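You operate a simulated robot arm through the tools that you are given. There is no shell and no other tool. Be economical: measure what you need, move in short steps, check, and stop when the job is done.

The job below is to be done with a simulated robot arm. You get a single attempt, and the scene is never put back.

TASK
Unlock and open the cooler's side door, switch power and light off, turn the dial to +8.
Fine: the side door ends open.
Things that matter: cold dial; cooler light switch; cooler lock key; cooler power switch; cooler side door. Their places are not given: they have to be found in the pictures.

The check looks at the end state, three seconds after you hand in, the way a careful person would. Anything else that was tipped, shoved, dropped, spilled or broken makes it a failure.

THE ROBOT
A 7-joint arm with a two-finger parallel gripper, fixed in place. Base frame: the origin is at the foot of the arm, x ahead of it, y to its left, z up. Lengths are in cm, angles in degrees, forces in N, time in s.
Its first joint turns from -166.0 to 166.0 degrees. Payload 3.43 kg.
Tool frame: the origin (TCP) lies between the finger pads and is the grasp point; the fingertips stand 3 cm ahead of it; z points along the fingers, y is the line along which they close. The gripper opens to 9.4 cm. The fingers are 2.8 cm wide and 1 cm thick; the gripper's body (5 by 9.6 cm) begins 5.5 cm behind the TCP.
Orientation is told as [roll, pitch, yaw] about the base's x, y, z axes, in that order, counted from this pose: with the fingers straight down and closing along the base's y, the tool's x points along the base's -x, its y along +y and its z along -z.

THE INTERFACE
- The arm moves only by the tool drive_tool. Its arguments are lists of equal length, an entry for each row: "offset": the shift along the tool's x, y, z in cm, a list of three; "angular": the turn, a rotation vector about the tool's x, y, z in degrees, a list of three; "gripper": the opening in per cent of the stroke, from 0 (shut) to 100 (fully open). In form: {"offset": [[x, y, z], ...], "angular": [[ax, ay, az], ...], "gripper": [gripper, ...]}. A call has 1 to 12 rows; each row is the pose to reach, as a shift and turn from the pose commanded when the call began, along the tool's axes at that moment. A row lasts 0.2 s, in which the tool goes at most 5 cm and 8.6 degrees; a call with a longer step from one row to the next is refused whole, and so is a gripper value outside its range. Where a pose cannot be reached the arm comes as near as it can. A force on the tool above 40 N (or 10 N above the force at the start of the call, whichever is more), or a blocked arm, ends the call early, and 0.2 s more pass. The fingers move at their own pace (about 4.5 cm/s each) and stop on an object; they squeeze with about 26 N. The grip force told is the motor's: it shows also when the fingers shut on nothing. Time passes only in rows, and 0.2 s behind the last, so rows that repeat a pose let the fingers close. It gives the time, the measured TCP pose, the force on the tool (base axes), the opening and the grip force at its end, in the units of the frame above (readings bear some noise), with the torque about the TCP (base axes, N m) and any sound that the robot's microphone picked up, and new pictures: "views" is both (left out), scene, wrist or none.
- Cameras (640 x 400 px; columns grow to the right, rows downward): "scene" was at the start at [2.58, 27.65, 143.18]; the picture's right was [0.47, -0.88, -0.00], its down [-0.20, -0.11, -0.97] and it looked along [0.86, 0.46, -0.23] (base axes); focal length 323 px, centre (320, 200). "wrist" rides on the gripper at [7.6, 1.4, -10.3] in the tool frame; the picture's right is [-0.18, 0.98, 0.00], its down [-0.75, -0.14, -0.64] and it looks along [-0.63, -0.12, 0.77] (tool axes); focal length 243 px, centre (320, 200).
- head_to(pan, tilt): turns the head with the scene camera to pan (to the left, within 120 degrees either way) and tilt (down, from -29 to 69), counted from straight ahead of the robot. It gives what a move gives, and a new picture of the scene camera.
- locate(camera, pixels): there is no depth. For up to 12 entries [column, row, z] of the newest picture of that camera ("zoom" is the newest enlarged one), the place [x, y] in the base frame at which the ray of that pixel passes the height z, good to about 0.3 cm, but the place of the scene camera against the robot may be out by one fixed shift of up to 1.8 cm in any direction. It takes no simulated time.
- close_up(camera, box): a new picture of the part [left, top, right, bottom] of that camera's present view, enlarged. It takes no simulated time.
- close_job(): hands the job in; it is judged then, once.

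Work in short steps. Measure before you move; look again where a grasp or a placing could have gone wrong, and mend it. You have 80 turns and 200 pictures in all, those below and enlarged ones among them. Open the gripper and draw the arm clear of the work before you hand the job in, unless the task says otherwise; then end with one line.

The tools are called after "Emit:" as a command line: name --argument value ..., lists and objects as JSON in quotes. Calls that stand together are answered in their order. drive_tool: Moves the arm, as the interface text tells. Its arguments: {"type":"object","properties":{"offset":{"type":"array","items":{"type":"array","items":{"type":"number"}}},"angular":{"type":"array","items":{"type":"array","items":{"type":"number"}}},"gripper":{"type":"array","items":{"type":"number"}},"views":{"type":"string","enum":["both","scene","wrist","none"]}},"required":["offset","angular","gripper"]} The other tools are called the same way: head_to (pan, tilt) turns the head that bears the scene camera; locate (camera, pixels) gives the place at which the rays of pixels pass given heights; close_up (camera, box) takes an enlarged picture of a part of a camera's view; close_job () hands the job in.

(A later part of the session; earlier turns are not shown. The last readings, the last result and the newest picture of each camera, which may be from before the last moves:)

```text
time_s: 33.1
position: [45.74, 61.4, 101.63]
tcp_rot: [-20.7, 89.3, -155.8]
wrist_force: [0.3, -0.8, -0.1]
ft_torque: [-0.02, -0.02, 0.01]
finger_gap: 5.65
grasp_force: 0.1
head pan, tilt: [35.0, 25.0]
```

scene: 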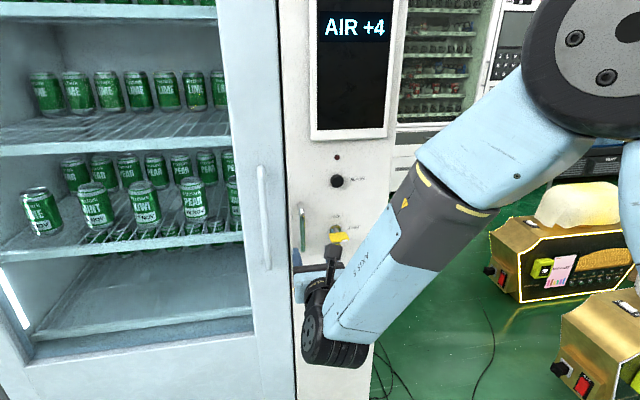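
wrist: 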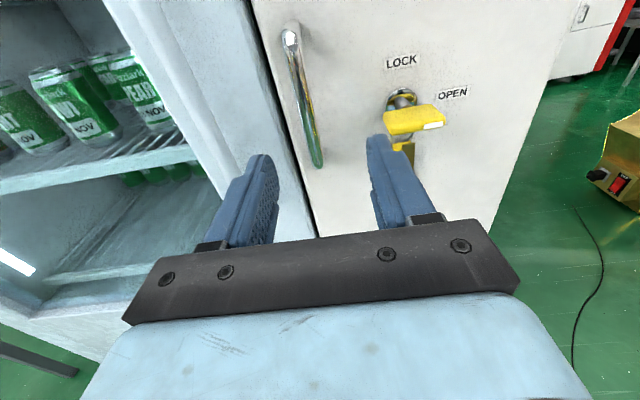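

Handle is ~1 cm left of the finger axis. I narrow to 45%, shift left 0.9 and approach 6 cm.

Emit:
drive_tool --offset '[[0, -0.9, 0], [0, -0.9, 3], [0, -0.9, 6], [0, -0.9, 6]]' --angular '[[0, 0, 0], [0, 0, 0], [0, 0, 0], [0, 0, 0]]' --gripper '[45, 45, 45, 45]' --views "wrist"

Emit:
close_up --camera "wrist" --box '[220, 40, 420, 240]'

Emit:
close_up --camera "scene" --box '[270, 180, 380, 290]'

```text
time_s: 34.1
position: [49.22, 66.44, 101.42]
tcp_rot: [-20.7, 89.2, -156.1]
wrist_force: [-0.8, -0.3, -0.3]
ft_torque: [-0.01, 0.0, -0.03]
finger_gap: 4.22
grasp_force: 0.1
head pan, tilt: [35.0, 25.0]
```

wrist: 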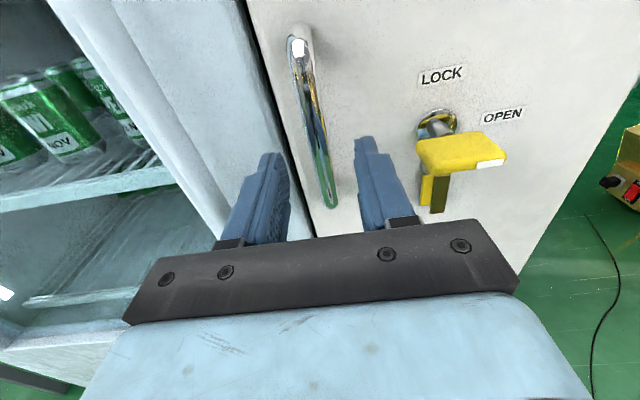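

```text
2.00 times, centred on (320, 140) of wrist
```

zoom: 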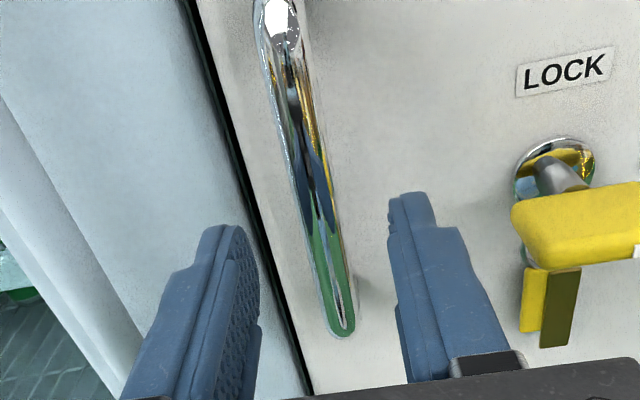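

```text
3.64 times, centred on (325, 235) of scene
```

zoom: 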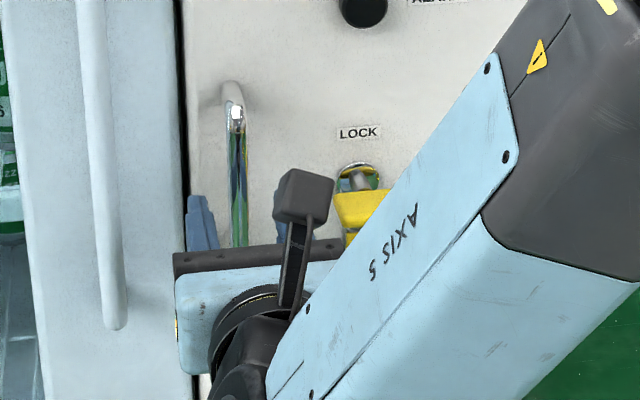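

Bar is centred between the fingers. I advance 3.3 cm and close on it.

Emit:
drive_tool --offset '[[0, 0, 2], [0, 0, 3.3], [0, 0, 3.3], [0, 0, 3.3], [0, 0, 3.3], [0, 0, 3.3]]' --angular '[[0, 0, 0], [0, 0, 0], [0, 0, 0], [0, 0, 0], [0, 0, 0], [0, 0, 0]]' --gripper '[45, 45, 0, 0, 0, 0]' --views "wrist"

```text
time_s: 35.5
position: [51.8, 68.67, 101.47]
tcp_rot: [-19.3, 89.2, -154.5]
wrist_force: [-1.8, 3.6, -0.5]
ft_torque: [-0.48, -0.25, 0.03]
finger_gap: 1.69
grasp_force: 45.1
head pan, tilt: [35.0, 25.0]
```

wrist: 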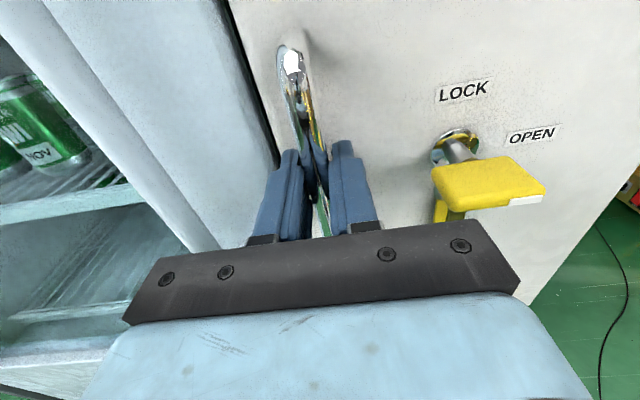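

Handle gripped (gap 1.7). With the hinge ≈23 cm to the right, I pull along the arc, first to 24°, turning the tool with the door.

Emit:
drive_tool --offset '[[0, 0.38, -1.59], [0, 0.86, -3.16], [0, 1.46, -4.68], [0, 2.16, -6.16], [0, 2.96, -7.59], [0, 3.86, -8.96]]' --angular '[[4, 0, 0], [8, 0, 0], [12, 0, 0], [16, 0, 0], [20, 0, 0], [24, 0, 0]]' --gripper '[0, 0, 0, 0, 0, 0]'

```text
time_s: 36.7
position: [50.02, 65.7, 101.46]
tcp_rot: [-12.7, 88.5, -140.3]
wrist_force: [0.0, -1.5, -8.9]
ft_torque: [-0.79, -0.45, -0.12]
finger_gap: 1.39
grasp_force: 45.2
out of reach, approached as far as the arm can: row 2, 3, 4, 5, 6
head pan, tilt: [35.0, 25.0]
stopped in row 6: the force on the tool passed its limit at 41 N (the readings are from after the stop); the commanded pose is now the measured one
```

scene: 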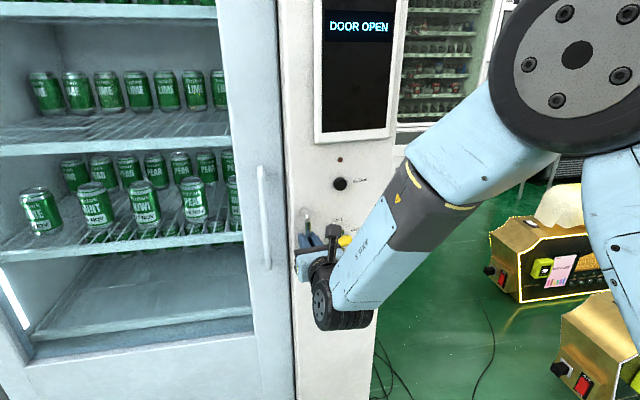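
wrist: 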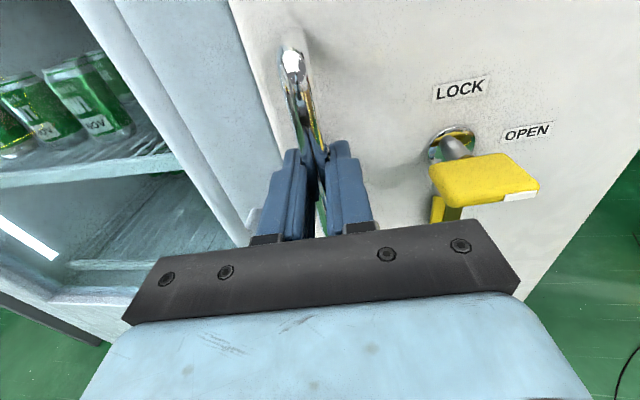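

The display says DOOR OPEN and the door moved ~8°; turning the tool further is joint-limited. I now pull by translation only, letting the bar pivot in the grip.

Emit:
drive_tool --offset '[[0, 0.4, -1.3], [0, 0.85, -2.54], [0, 1.55, -4.46], [0, 2.45, -6.3], [0, 3.5, -8.07]]' --angular '[[0, 0, 0], [0, 0, 0], [0, 0, 0], [0, 0, 0], [0, 0, 0]]' --gripper '[0, 0, 0, 0, 0]'

```text
time_s: 37.7
position: [48.15, 60.59, 101.71]
tcp_rot: [1.4, 88.0, -127.0]
wrist_force: [3.8, -2.0, -10.2]
ft_torque: [-1.08, 0.04, 0.01]
finger_gap: 1.35
grasp_force: 45.5
out of reach, approached as far as the arm can: row 4
head pan, tilt: [35.0, 25.0]
stopped in row 4: the force on the tool passed its limit at 86 N (the readings are from after the stop); the commanded pose is now the measured one
```

scene: 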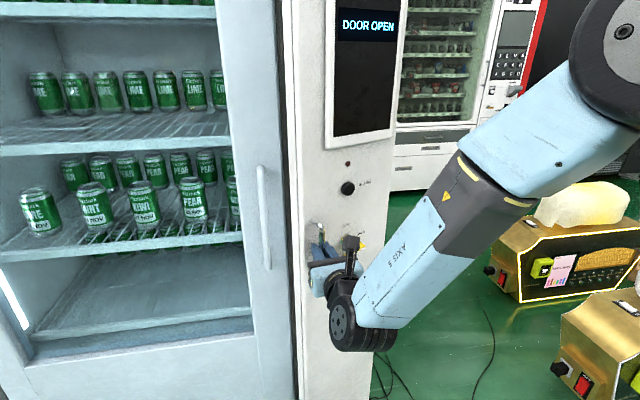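
wrist: 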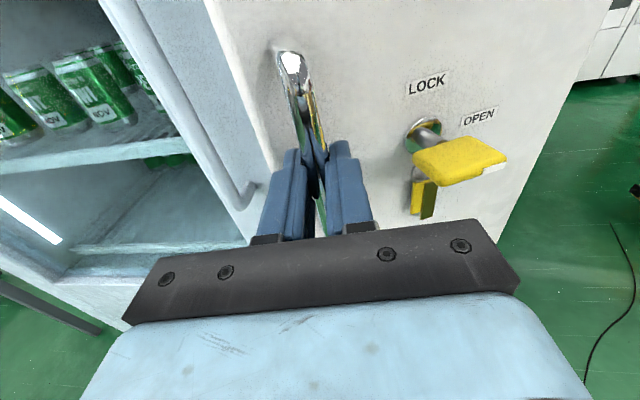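

Door is now ~20° open. I continue the arc in translation, with smaller steps.

Emit:
drive_tool --offset '[[0, 0.5, -0.9], [0, 1.1, -1.8], [0, 1.8, -2.7], [0, 2.5, -3.6], [0, 3.3, -4.45], [0, 4.2, -5.25], [0, 5.1, -6]]' --angular '[[0, 0, 0], [0, 0, 0], [0, 0, 0], [0, 0, 0], [0, 0, 0], [0, 0, 0], [0, 0, 0]]' --gripper '[0, 0, 0, 0, 0, 0, 0]'

```text
time_s: 38.5
position: [47.86, 57.52, 102.01]
tcp_rot: [1.1, 87.3, -127.5]
wrist_force: [6.2, 0.4, -10.7]
ft_torque: [-0.81, -0.24, 0.02]
finger_gap: 1.38
grasp_force: 45.0
out of reach, approached as far as the arm can: row 3, 4
head pan, tilt: [35.0, 25.0]
stopped in row 4: the force on the tool passed its limit at 59 N (the readings are from after the stop); the commanded pose is now the measured one
```

scene: 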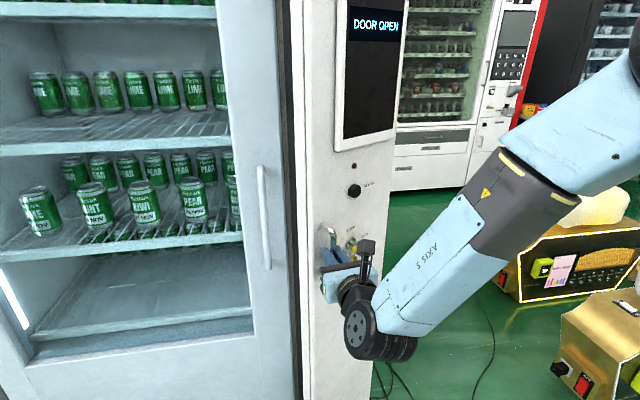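
wrist: 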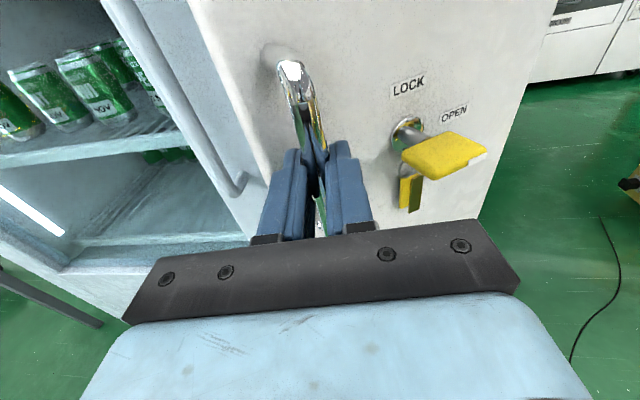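

Door is ~29° open. I release and back straight off.

Emit:
drive_tool --offset '[[0, 0, 0], [0, 0, 0], [0, 0, -3], [0, 0, -6], [0, 0, -10], [0, -4, -10], [0, -8, -10]]' --angular '[[0, 0, 0], [0, 0, 0], [0, 0, 0], [0, 0, 0], [0, 0, 0], [0, 0, 0], [0, 0, 0]]' --gripper '[45, 45, 45, 45, 45, 45, 45]'

```text
time_s: 40.1
position: [35.24, 54.61, 102.54]
tcp_rot: [0.8, 87.5, -127.7]
wrist_force: [-0.7, -0.1, 0.7]
ft_torque: [0.0, 0.02, 0.0]
finger_gap: 4.26
grasp_force: 0.1
head pan, tilt: [35.0, 25.0]
```

scene: 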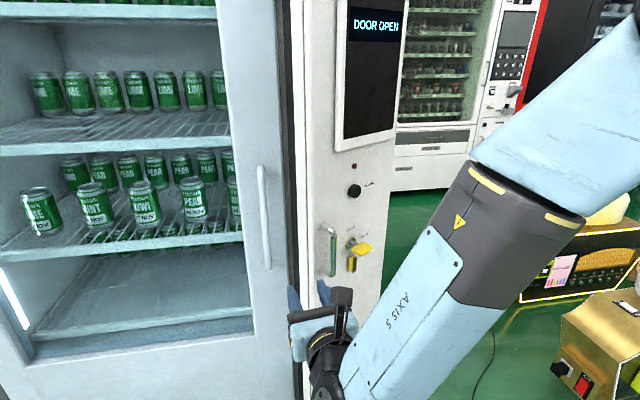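
wrist: 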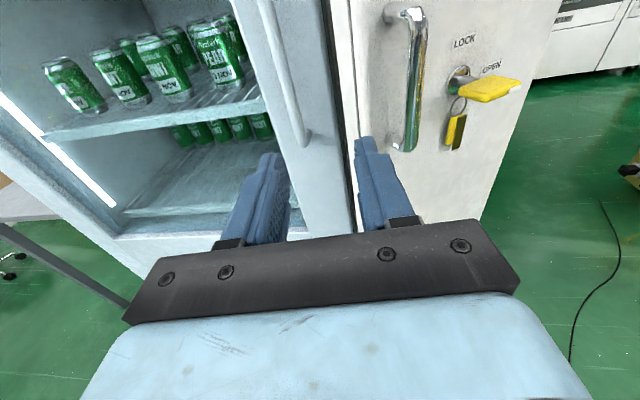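

Door stays ajar. I turn the tool 20° to the right with closed fingers, then enter left of the door edge to push from inside.

Emit:
drive_tool --offset '[[0, 0, 0], [0, 0, 0], [0, 0, 0]]' --angular '[[-7, 0, 0], [-14, 0, 0], [-20, 0, 0]]' --gripper '[0, 0, 0]' --views "none"

Emit:
drive_tool --offset '[[0, -2, 0], [0, -4.2, 0], [0, -4.2, 4], [0, -4.6, 8], [0, -4.8, 10], [0, -4.8, 10]]' --angular '[[0, 0, 0], [0, 0, 0], [0, 0, 0], [0, 0, 0], [0, 0, 0], [0, 0, 0]]' --gripper '[0, 0, 0, 0, 0, 0]'

```text
time_s: 40.9
position: [35.16, 54.73, 102.59]
tcp_rot: [20.6, 87.5, -128.0]
wrist_force: [0.5, -0.2, 0.6]
ft_torque: [-0.03, -0.05, 0.01]
finger_gap: 0.0
grasp_force: 23.6
head pan, tilt: [35.0, 25.0]
```

```text
time_s: 42.3
position: [41.25, 64.21, 102.09]
tcp_rot: [20.8, 87.5, -127.6]
wrist_force: [-0.2, 0.2, -0.1]
ft_torque: [-0.02, 0.02, 0.0]
finger_gap: 0.01
grasp_force: 25.8
head pan, tilt: [35.0, 25.0]
```

scene: 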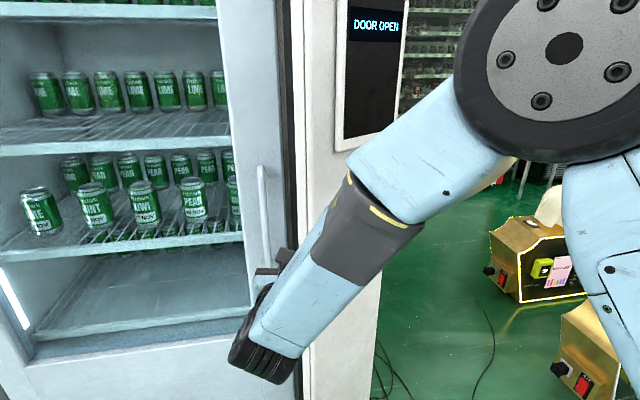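
wrist: 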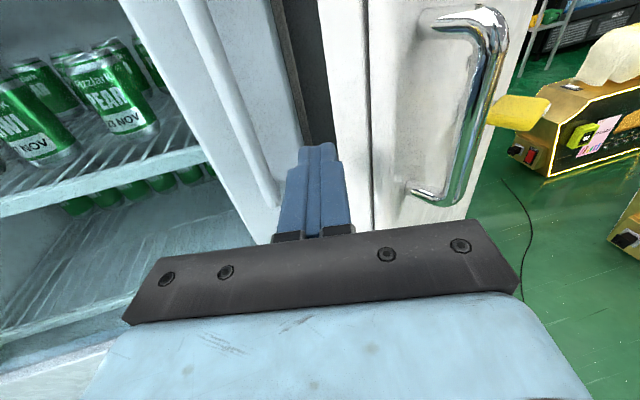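

Fingertips are in front of the gap between the main door and the side door's thick edge. I go 8 cm in along the panel normal.

Emit:
drive_tool --offset '[[0, -0.7, 3], [0, -1.3, 5.5], [0, -1.8, 7.8], [0, -1.8, 7.8]]' --angular '[[0, 0, 0], [0, 0, 0], [0, 0, 0], [0, 0, 0]]' --gripper '[0, 0, 0, 0]'

```text
time_s: 43.3
position: [46.88, 69.84, 101.71]
tcp_rot: [21.0, 87.5, -127.5]
wrist_force: [-0.5, 0.0, -0.1]
ft_torque: [0.0, -0.02, 0.0]
finger_gap: 0.0
grasp_force: 25.8
head pan, tilt: [35.0, 25.0]
```

scene: 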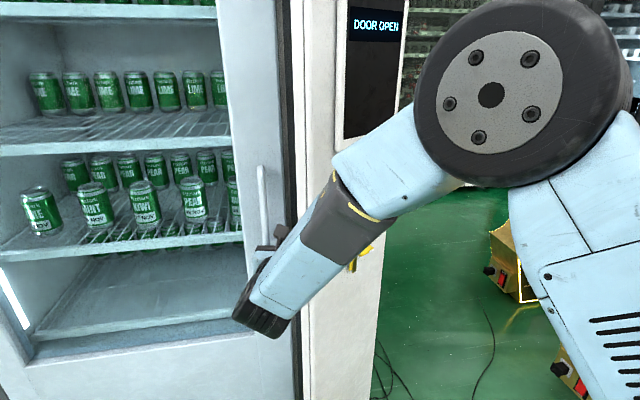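
wrist: 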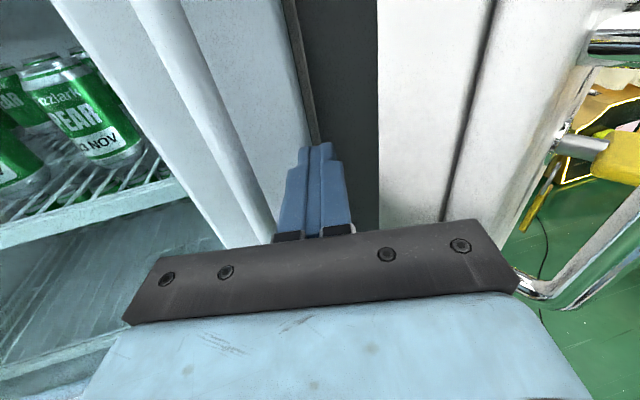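

Fingers are inside the opening's left side. I sweep right and outward, following the door's inner edge, in small steps.

Emit:
drive_tool --offset '[[0, 1.8, -0.5], [0, 3.6, -1], [0, 5.2, -2.7], [0, 6.8, -4.3], [0, 8.1, -5.3], [0, 9.5, -6.3], [0, 10.9, -7.2], [0, 12.3, -8.2], [0, 13.8, -8.6], [0, 15.3, -9]]' --angular '[[0, 0, 0], [0, 0, 0], [0, 0, 0], [0, 0, 0], [0, 0, 0], [0, 0, 0], [0, 0, 0], [0, 0, 0], [0, 0, 0], [0, 0, 0]]' --gripper '[0, 0, 0, 0, 0, 0, 0, 0, 0, 0]'

```text
time_s: 45.5
position: [47.21, 51.84, 102.36]
tcp_rot: [21.4, 87.6, -127.2]
wrist_force: [-0.1, -0.3, 0.8]
ft_torque: [-0.01, 0.0, 0.0]
finger_gap: 0.02
grasp_force: 25.8
head pan, tilt: [35.0, 25.0]
```

scene: 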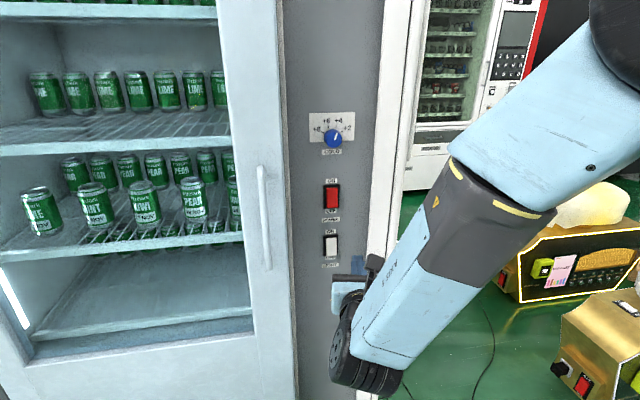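
wrist: 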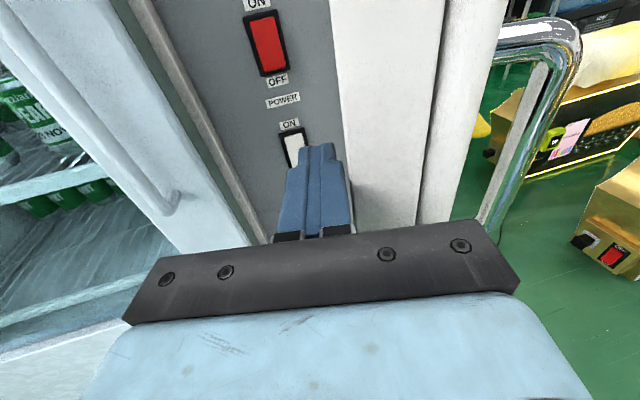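

Dial, power rocker and light rocker are visible inside. I continue pushing the door wider.

Emit:
drive_tool --offset '[[0, 1.6, -0.2], [0, 3.3, -0.4], [0, 4.8, -0.5], [0, 6.4, -0.6], [0, 8, -0.8], [0, 9.6, -0.9], [0, 11.1, -0.8], [0, 12.6, -0.7], [0, 14.4, -0.4], [0, 16.2, 0]]' --angular '[[0, 0, 0], [0, 0, 0], [0, 0, 0], [0, 0, 0], [0, 0, 0], [0, 0, 0], [0, 0, 0], [0, 0, 0], [0, 0, 0], [0, 0, 0]]' --gripper '[0, 0, 0, 0, 0, 0, 0, 0, 0, 0]'

```text
time_s: 47.6
position: [53.97, 39.76, 102.68]
tcp_rot: [18.9, 87.4, -128.4]
wrist_force: [-12.2, 11.7, -3.3]
ft_torque: [-0.02, 0.02, -0.01]
finger_gap: 0.0
grasp_force: 26.1
head pan, tilt: [35.0, 25.0]
stopped in row 10: the force on the tool passed its limit at 56 N (the readings are from after the stop); the commanded pose is now the measured one
```

scene: 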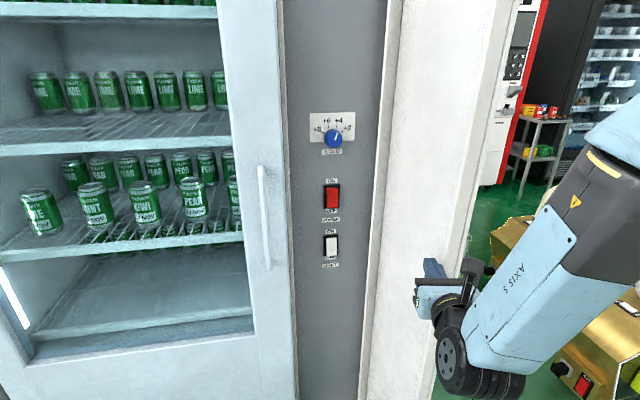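
wrist: 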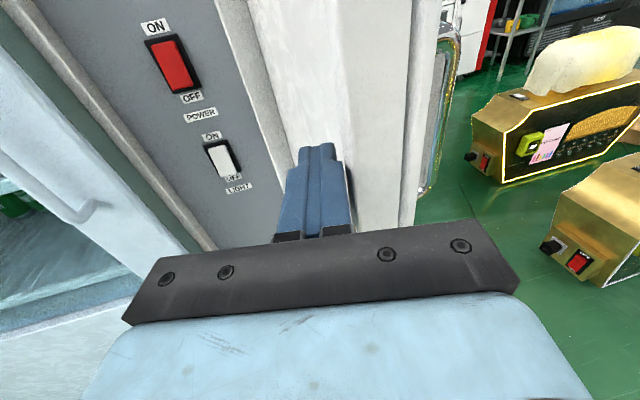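

The door reached its stop, wide open. I move the tool left off the door and enlarge the controls.

Emit:
drive_tool --offset '[[0, -3, 0], [0, -6, -2], [0, -9, -4], [0, -12, -6]]' --angular '[[0, 0, 0], [0, 0, 0], [0, 0, 0], [0, 0, 0]]' --gripper '[0, 0, 0, 0]' --views "wrist"

Emit:
close_up --camera "scene" --box '[280, 95, 390, 185]'

Emit:
close_up --camera "scene" --box '[280, 165, 390, 275]'

```text
time_s: 48.6
position: [42.63, 46.81, 102.66]
tcp_rot: [18.7, 87.5, -128.8]
wrist_force: [0.0, -0.4, 0.9]
ft_torque: [0.05, -0.01, 0.03]
finger_gap: 0.0
grasp_force: 25.8
head pan, tilt: [35.0, 25.0]
```

wrist: 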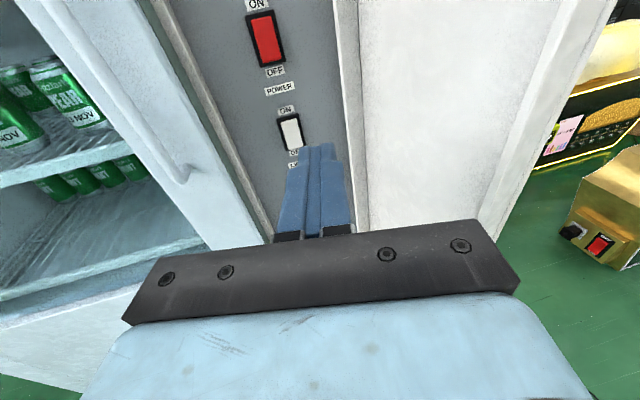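

```text
4.44 times, centred on (335, 140) of scene
```

zoom: 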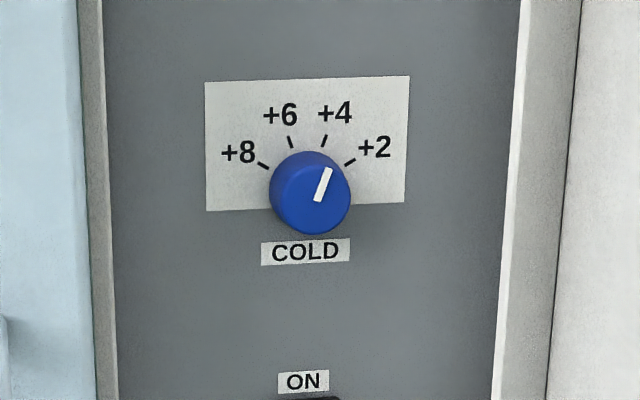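

```text
3.64 times, centred on (335, 220) of scene
```

zoom: 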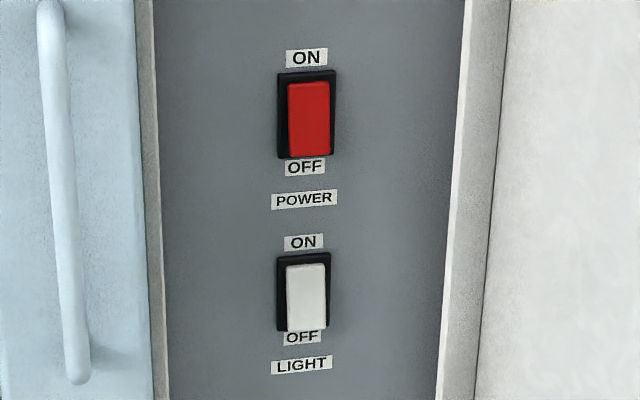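

The dial points to +4 and must turn CCW to +8 (~76–80°); both rockers are ON and need their lower OFF ends pressed. I triangulate the power and light rockers.

Emit:
close_up --camera "wrist" --box '[220, 0, 380, 160]'

Emit:
locate --camera "scene" --pixels '[[332.3, 207.6, 100], [332.3, 207.6, 108], [330.3, 236, 94], [330.3, 236, 102], [332.7, 137.7, 115], [332.7, 137.7, 125], [331.4, 255.7, 90], [331.4, 255.7, 100]]'

Emit:
locate --camera "wrist" --pixels '[[270, 64, 100], [270, 64, 104], [290, 116, 94], [290, 116, 100], [253, 10, 104], [274, 10, 104], [284, 64, 100], [256, 68, 100]]'

```text
2.50 times, centred on (300, 80) of wrist
```

zoom: 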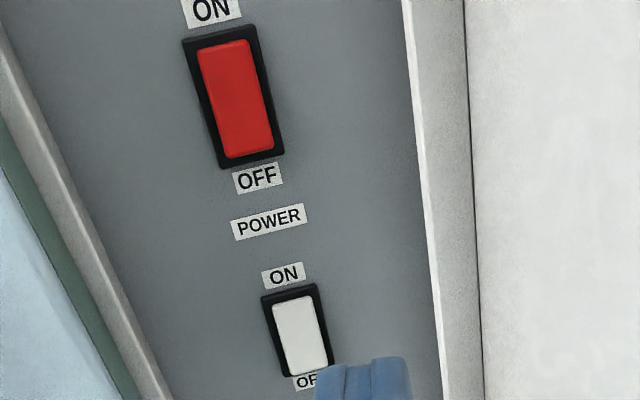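

```text
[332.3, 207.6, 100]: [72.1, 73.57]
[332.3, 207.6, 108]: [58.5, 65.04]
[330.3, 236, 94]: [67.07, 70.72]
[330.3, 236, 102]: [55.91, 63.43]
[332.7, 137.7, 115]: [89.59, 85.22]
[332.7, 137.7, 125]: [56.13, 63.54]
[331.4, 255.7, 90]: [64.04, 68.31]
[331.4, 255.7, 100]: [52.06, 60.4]
```

```text
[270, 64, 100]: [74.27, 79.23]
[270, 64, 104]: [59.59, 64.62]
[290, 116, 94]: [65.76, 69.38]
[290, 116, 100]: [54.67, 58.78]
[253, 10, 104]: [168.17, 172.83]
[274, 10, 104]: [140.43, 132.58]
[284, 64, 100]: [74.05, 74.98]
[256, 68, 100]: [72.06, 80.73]
```

Rays from the two downward cameras are nearly parallel. I level the tool and roll back 180° (camera below), which also suits the CCW dial turn.

Emit:
drive_tool --offset '[[0, -1, -1], [0, -2, -2]]' --angular '[[0, 1.2, 0], [0, 2.4, 0]]' --gripper '[0, 0]' --views "none"

Emit:
drive_tool --offset '[[0, 0, 0], [0, 0, 0], [0, 0, 0], [0, 0, 0], [0, 0, 0], [0, 0, 0], [0, 0, 0], [0, 0, 0], [0, 0, 0], [0, 0, 0], [0, 0, 0]]' --angular '[[0, 0, 8.2], [0, 0, 16.4], [0, 0, 24.6], [0, 0, 32.8], [0, 0, 41], [0, 0, 49.2], [0, 0, 57.4], [0, 0, 65.6], [0, 0, 73.8], [0, 0, 82], [0, 0, 90]]' --gripper '[0, 0, 0, 0, 0, 0, 0, 0, 0, 0, 0]' --views "none"

Emit:
drive_tool --offset '[[0, 0, 0], [0, 0, 0], [0, 0, 0], [0, 0, 0], [0, 0, 0], [0, 0, 0], [0, 0, 0], [0, 0, 0], [0, 0, 0], [0, 0, 0], [0, 0, 0]]' --angular '[[0, 0, 8.2], [0, 0, 16.4], [0, 0, 24.6], [0, 0, 32.8], [0, 0, 41], [0, 0, 49.2], [0, 0, 57.4], [0, 0, 65.6], [0, 0, 73.8], [0, 0, 82], [0, 0, 90]]' --gripper '[0, 0, 0, 0, 0, 0, 0, 0, 0, 0, 0]'

```text
time_s: 49.2
position: [39.89, 47.09, 102.78]
tcp_rot: [91.2, 89.2, -56.1]
wrist_force: [-0.2, -1.2, 0.6]
ft_torque: [-0.01, 0.0, 0.01]
finger_gap: 0.01
grasp_force: 26.2
head pan, tilt: [35.0, 25.0]
```

```text
time_s: 51.6
position: [39.97, 47.24, 102.87]
tcp_rot: [-90.1, 0.7, 122.5]
wrist_force: [-0.2, 0.3, -0.5]
ft_torque: [-0.02, 0.0, 0.02]
finger_gap: 0.0
grasp_force: 26.3
head pan, tilt: [35.0, 25.0]
```

```text
time_s: 54.0
position: [40.04, 47.23, 102.83]
tcp_rot: [-92.6, -89.3, 125.1]
wrist_force: [-0.5, 0.1, 0.8]
ft_torque: [0.03, 0.0, -0.01]
finger_gap: 0.01
grasp_force: 26.1
head pan, tilt: [35.0, 25.0]
```

scene: 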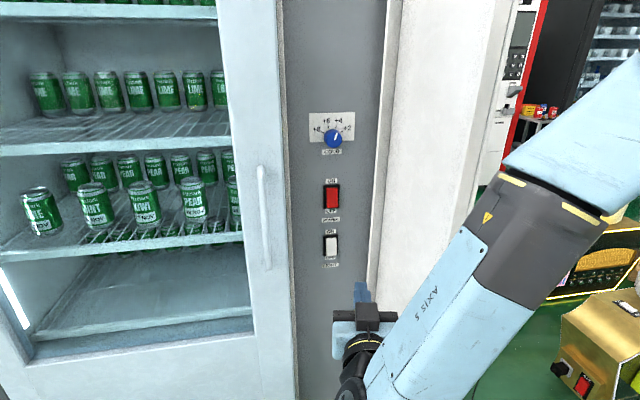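
wrist: 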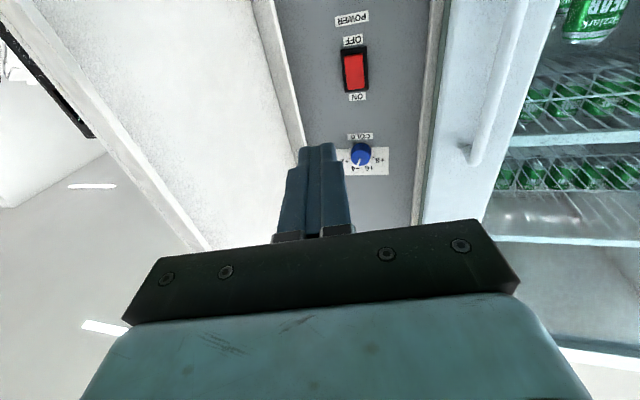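

Good upward view. I turn yaw to 46° and lower 12 cm to see all three controls.

Emit:
drive_tool --offset '[[4, 0, 0], [8, 0, 0], [12, 0, 0], [12, 0, 0]]' --angular '[[-6.5, 0, 0], [-13, 0, 0], [-13, 0, 0], [-13, 0, 0]]' --gripper '[0, 0, 0, 0]' --views "wrist"

Emit:
close_up --camera "wrist" --box '[260, 40, 420, 200]'

```text
time_s: 55.0
position: [40.26, 47.6, 90.85]
tcp_rot: [-80.7, -89.2, 126.2]
wrist_force: [-0.3, -0.6, -0.9]
ft_torque: [0.01, 0.02, 0.02]
finger_gap: 0.01
grasp_force: 25.5
out of reach, approached as far as the arm can: row 1, 2, 3, 4
head pan, tilt: [35.0, 25.0]
```

wrist: 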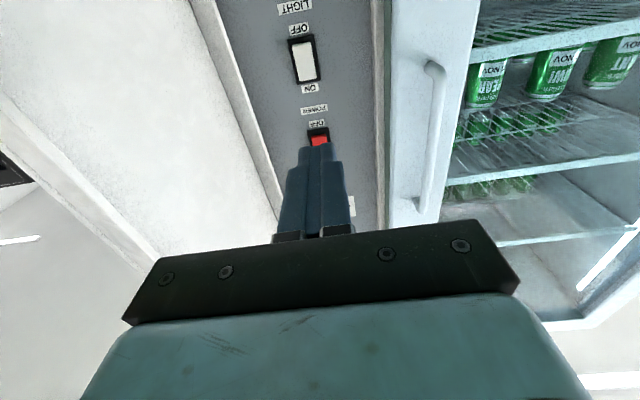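

```text
2.50 times, centred on (340, 120) of wrist
```

zoom: 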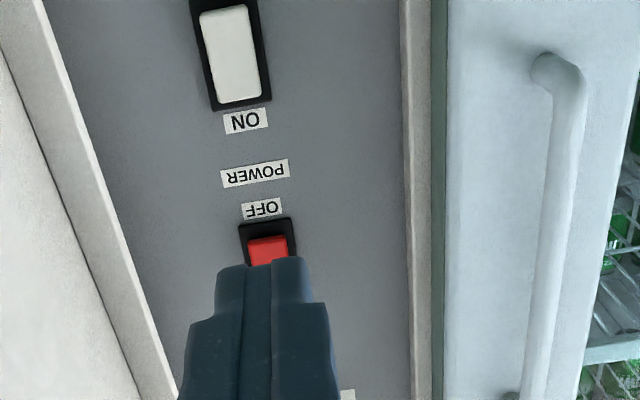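

I triangulate bezel edges of both rockers with this upward view.

Emit:
locate --camera "wrist" --pixels '[[308.8, 82.4, 92], [308.8, 82.4, 96], [318.4, 128.8, 98], [318.4, 128.8, 104], [301, 38, 90], [301, 38, 88]]'

Emit:
locate --camera "scene" --pixels '[[330.9, 235.1, 92], [330.9, 235.1, 96], [332, 208.5, 98], [332, 208.5, 104], [330, 255.7, 90], [330, 255.7, 88]]'

```text
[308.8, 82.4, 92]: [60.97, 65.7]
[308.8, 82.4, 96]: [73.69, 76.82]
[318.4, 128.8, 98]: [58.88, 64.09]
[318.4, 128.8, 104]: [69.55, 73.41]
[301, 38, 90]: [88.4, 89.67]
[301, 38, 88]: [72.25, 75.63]
```

```text
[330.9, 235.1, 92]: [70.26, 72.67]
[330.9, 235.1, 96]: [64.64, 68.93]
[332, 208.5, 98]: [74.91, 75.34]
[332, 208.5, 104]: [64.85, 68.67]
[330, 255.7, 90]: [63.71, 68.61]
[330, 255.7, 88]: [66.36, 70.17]
```

Inner panel at n≈97.7; power OFF end ≈ z 104, light OFF end ≈ z 88.7, lateral ≈ −1.2. I move in front of the power rocker's lower end, 6 cm short.

Emit:
drive_tool --offset '[[-4, -1, 0], [-8, -2, 0], [-13, -2.6, 0], [-13, -2.6, 4.8], [-13, -2.6, 9.6], [-13, -2.6, 14.4], [-13, -2.6, 19.2], [-13, -2.6, 23], [-13, -2.6, 26], [-13, -2.6, 26]]' --angular '[[0, 0, 0], [0, 0, 0], [0, 0, 0], [0, 0, 0], [0, 0, 0], [0, 0, 0], [0, 0, 0], [0, 0, 0], [0, 0, 0], [0, 0, 0]]' --gripper '[0, 0, 0, 0, 0, 0, 0, 0, 0, 0]'

Emit:
close_up --camera "wrist" --box '[240, 60, 400, 220]'

```text
refused: row 3 steps farther than a row can; nothing moved
```

```text
2.50 times, centred on (320, 140) of wrist
```

zoom: 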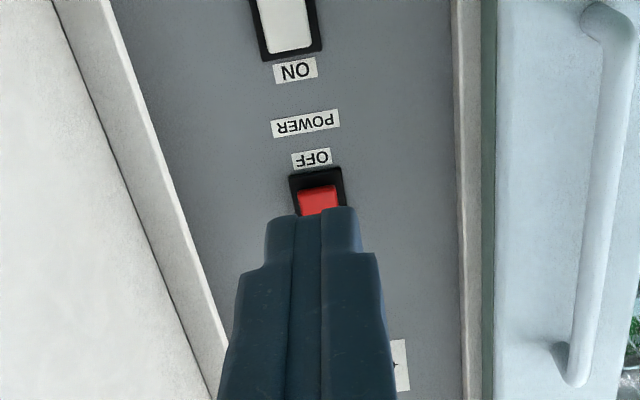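

Refused for step size; I split the rows more finely.

Emit:
drive_tool --offset '[[-4.4, -0.9, 0], [-8.8, -1.8, 0], [-13, -2.6, 0], [-13, -2.6, 4.8], [-13, -2.6, 9.6], [-13, -2.6, 14.4], [-13, -2.6, 19.2], [-13, -2.6, 23], [-13, -2.6, 26], [-13, -2.6, 26]]' --angular '[[0, 0, 0], [0, 0, 0], [0, 0, 0], [0, 0, 0], [0, 0, 0], [0, 0, 0], [0, 0, 0], [0, 0, 0], [0, 0, 0], [0, 0, 0]]' --gripper '[0, 0, 0, 0, 0, 0, 0, 0, 0, 0]'

Emit:
close_up --camera "wrist" --box '[240, 60, 400, 220]'

Emit:
close_up --camera "scene" --box '[280, 150, 390, 260]'

```text
time_s: 57.2
position: [60.27, 64.46, 103.71]
tcp_rot: [-77.0, -89.3, 122.3]
wrist_force: [-0.4, 0.5, 0.5]
ft_torque: [-0.02, 0.0, 0.01]
finger_gap: 0.0
grasp_force: 25.9
out of reach, approached as far as the arm can: row 1, 2, 3
head pan, tilt: [35.0, 25.0]
```

scene: 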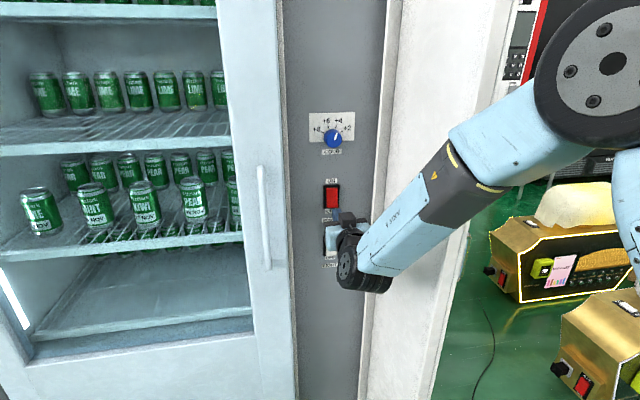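
wrist: 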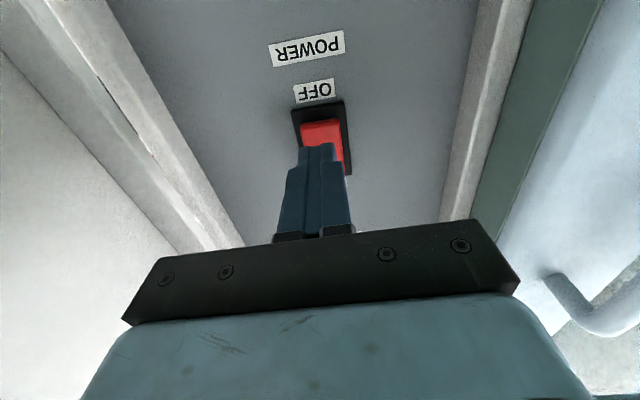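

```text
2.50 times, centred on (320, 140) of wrist
```

zoom: 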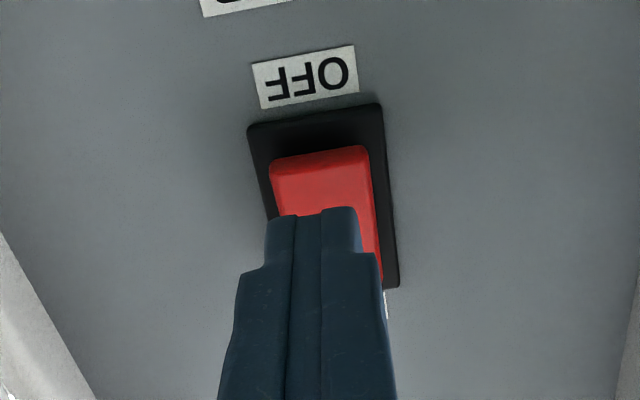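

```text
3.64 times, centred on (335, 205) of scene
```

zoom: 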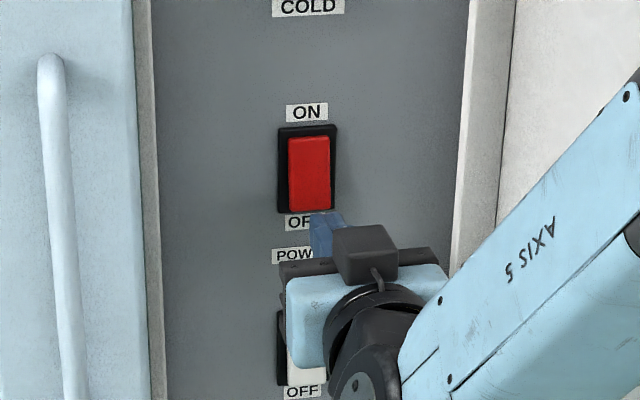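

Finger is aligned over the lower (OFF) half. I push forward slowly until contact.

Emit:
drive_tool --offset '[[0, 0.15, 2], [0, 0.15, 4], [0, 0.15, 4.7], [0, 0.15, 5.2], [0, 0.15, 5.6], [0, 0.15, 6], [0, 0.15, 6.4], [0, 0.15, 6.7]]' --angular '[[0, 0, 0], [0, 0, 0], [0, 0, 0], [0, 0, 0], [0, 0, 0], [0, 0, 0], [0, 0, 0], [0, 0, 0]]' --gripper '[0, 0, 0, 0, 0, 0, 0, 0]'

Emit:
close_up --camera "scene" --box '[280, 150, 390, 260]'

```text
time_s: 58.0
position: [62.98, 67.52, 103.58]
tcp_rot: [-61.0, -89.0, 106.4]
wrist_force: [-18.1, -23.7, 4.5]
ft_torque: [0.29, -0.46, -0.13]
finger_gap: 0.03
grasp_force: 26.2
head pan, tilt: [35.0, 25.0]
stopped in row 4: the force on the tool passed its limit at 58 N (the readings are from after the stop); the commanded pose is now the measured one
```

scene: 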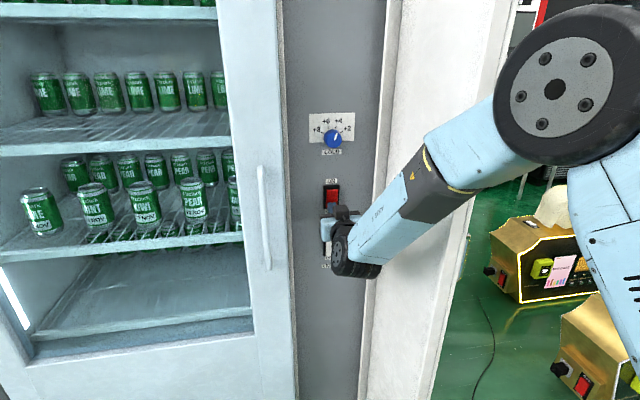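
wrist: 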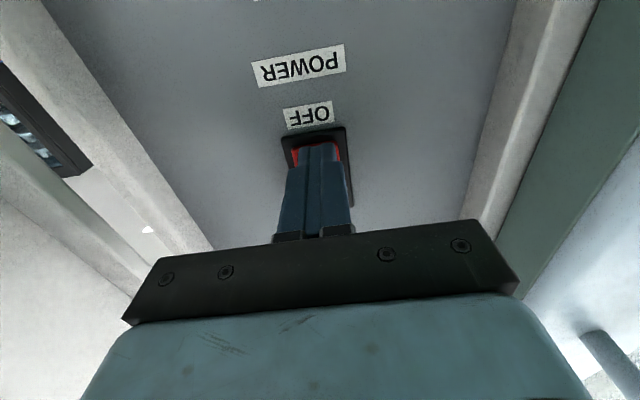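

```text
3.64 times, centred on (335, 205) of scene
```

zoom: 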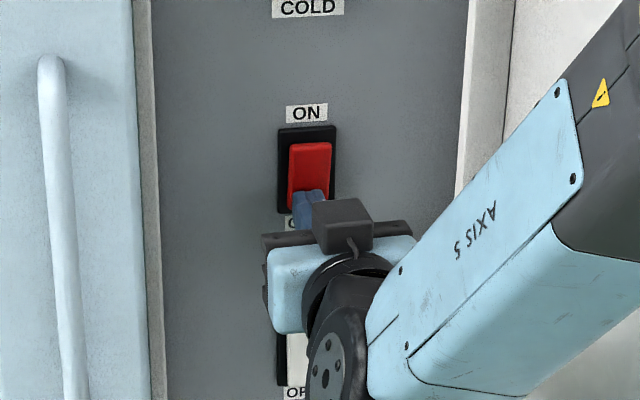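

The rocker's top now stands out, suggesting it flipped. I back off and check.

Emit:
drive_tool --offset '[[0, 0, -3], [0, 0, -6], [0, 0, -9]]' --angular '[[0, 0, 0], [0, 0, 0], [0, 0, 0]]' --gripper '[0, 0, 0]'

Emit:
close_up --camera "scene" --box '[280, 150, 390, 260]'

Emit:
close_up --camera "wrist" --box '[240, 20, 400, 180]'

```text
time_s: 58.8
position: [56.6, 61.29, 103.35]
tcp_rot: [-55.8, -89.0, 101.1]
wrist_force: [0.4, -1.2, 0.0]
ft_torque: [0.01, -0.04, 0.01]
finger_gap: 0.02
grasp_force: 26.1
head pan, tilt: [35.0, 25.0]
```

scene: 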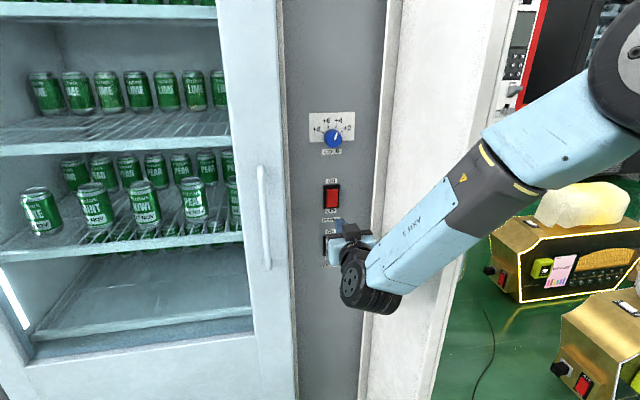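
wrist: 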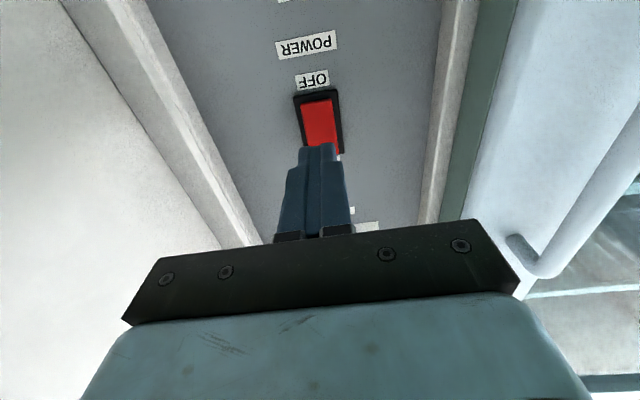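

```text
3.64 times, centred on (335, 205) of scene
```

zoom: 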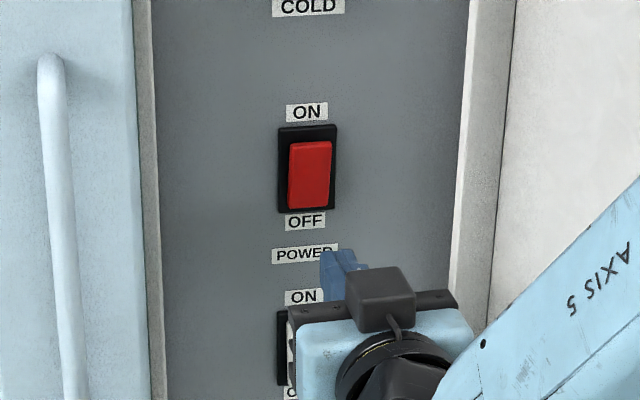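

```text
2.50 times, centred on (320, 100) of wrist
```

zoom: 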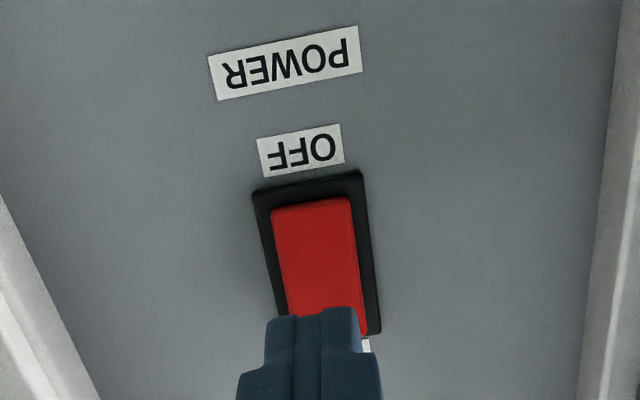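

Power is flipped to OFF. I go down to the light rocker's OFF end (z≈88.7).

Emit:
drive_tool --offset '[[4.8, -0.1, 0], [9.6, -0.1, 0], [14.5, -0.1, 0], [14.5, -0.1, 2.5], [14.5, -0.1, 5], [14.5, -0.1, 5]]' --angular '[[0, 0, 0], [0, 0, 0], [0, 0, 0], [0, 0, 0], [0, 0, 0], [0, 0, 0]]' --gripper '[0, 0, 0, 0, 0, 0]'

Emit:
close_up --camera "wrist" --box '[240, 40, 400, 200]'

Emit:
close_up --camera "scene" --box '[280, 180, 390, 290]'

```text
time_s: 60.2
position: [59.64, 65.18, 89.01]
tcp_rot: [-55.3, -88.8, 100.0]
wrist_force: [-0.5, -0.1, 0.1]
ft_torque: [0.01, 0.02, 0.0]
finger_gap: 0.02
grasp_force: 26.3
out of reach, approached as far as the arm can: row 3, 4, 5, 6
head pan, tilt: [35.0, 25.0]
```

scene: 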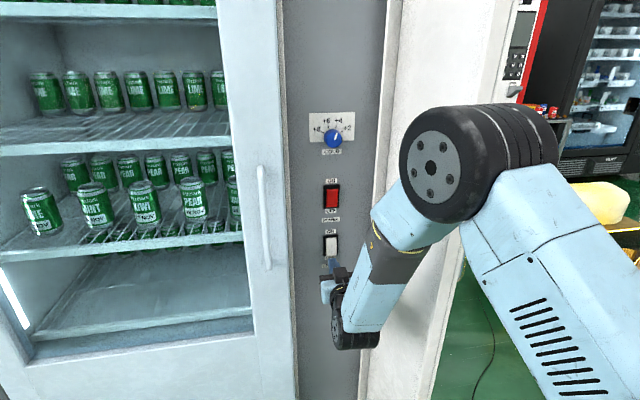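
wrist: 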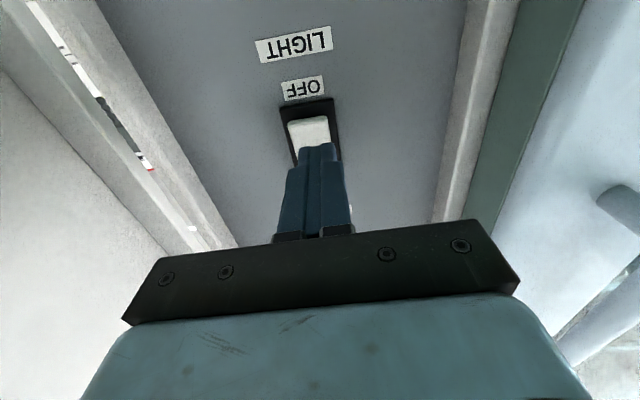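

```text
2.50 times, centred on (320, 120) of wrist
```

zoom: 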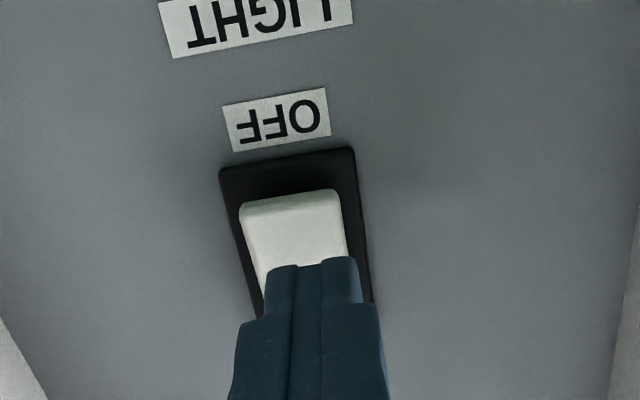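

```text
3.64 times, centred on (335, 235) of scene
```

zoom: 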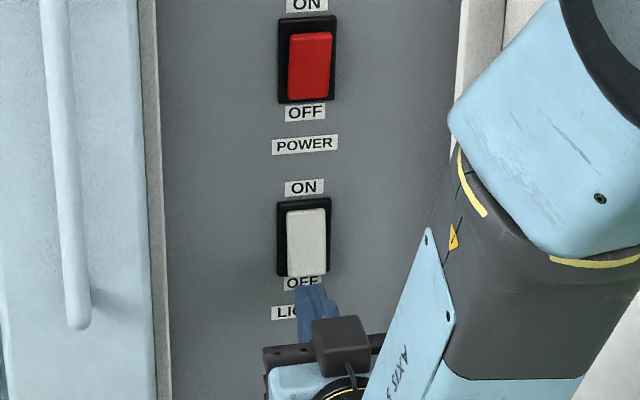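

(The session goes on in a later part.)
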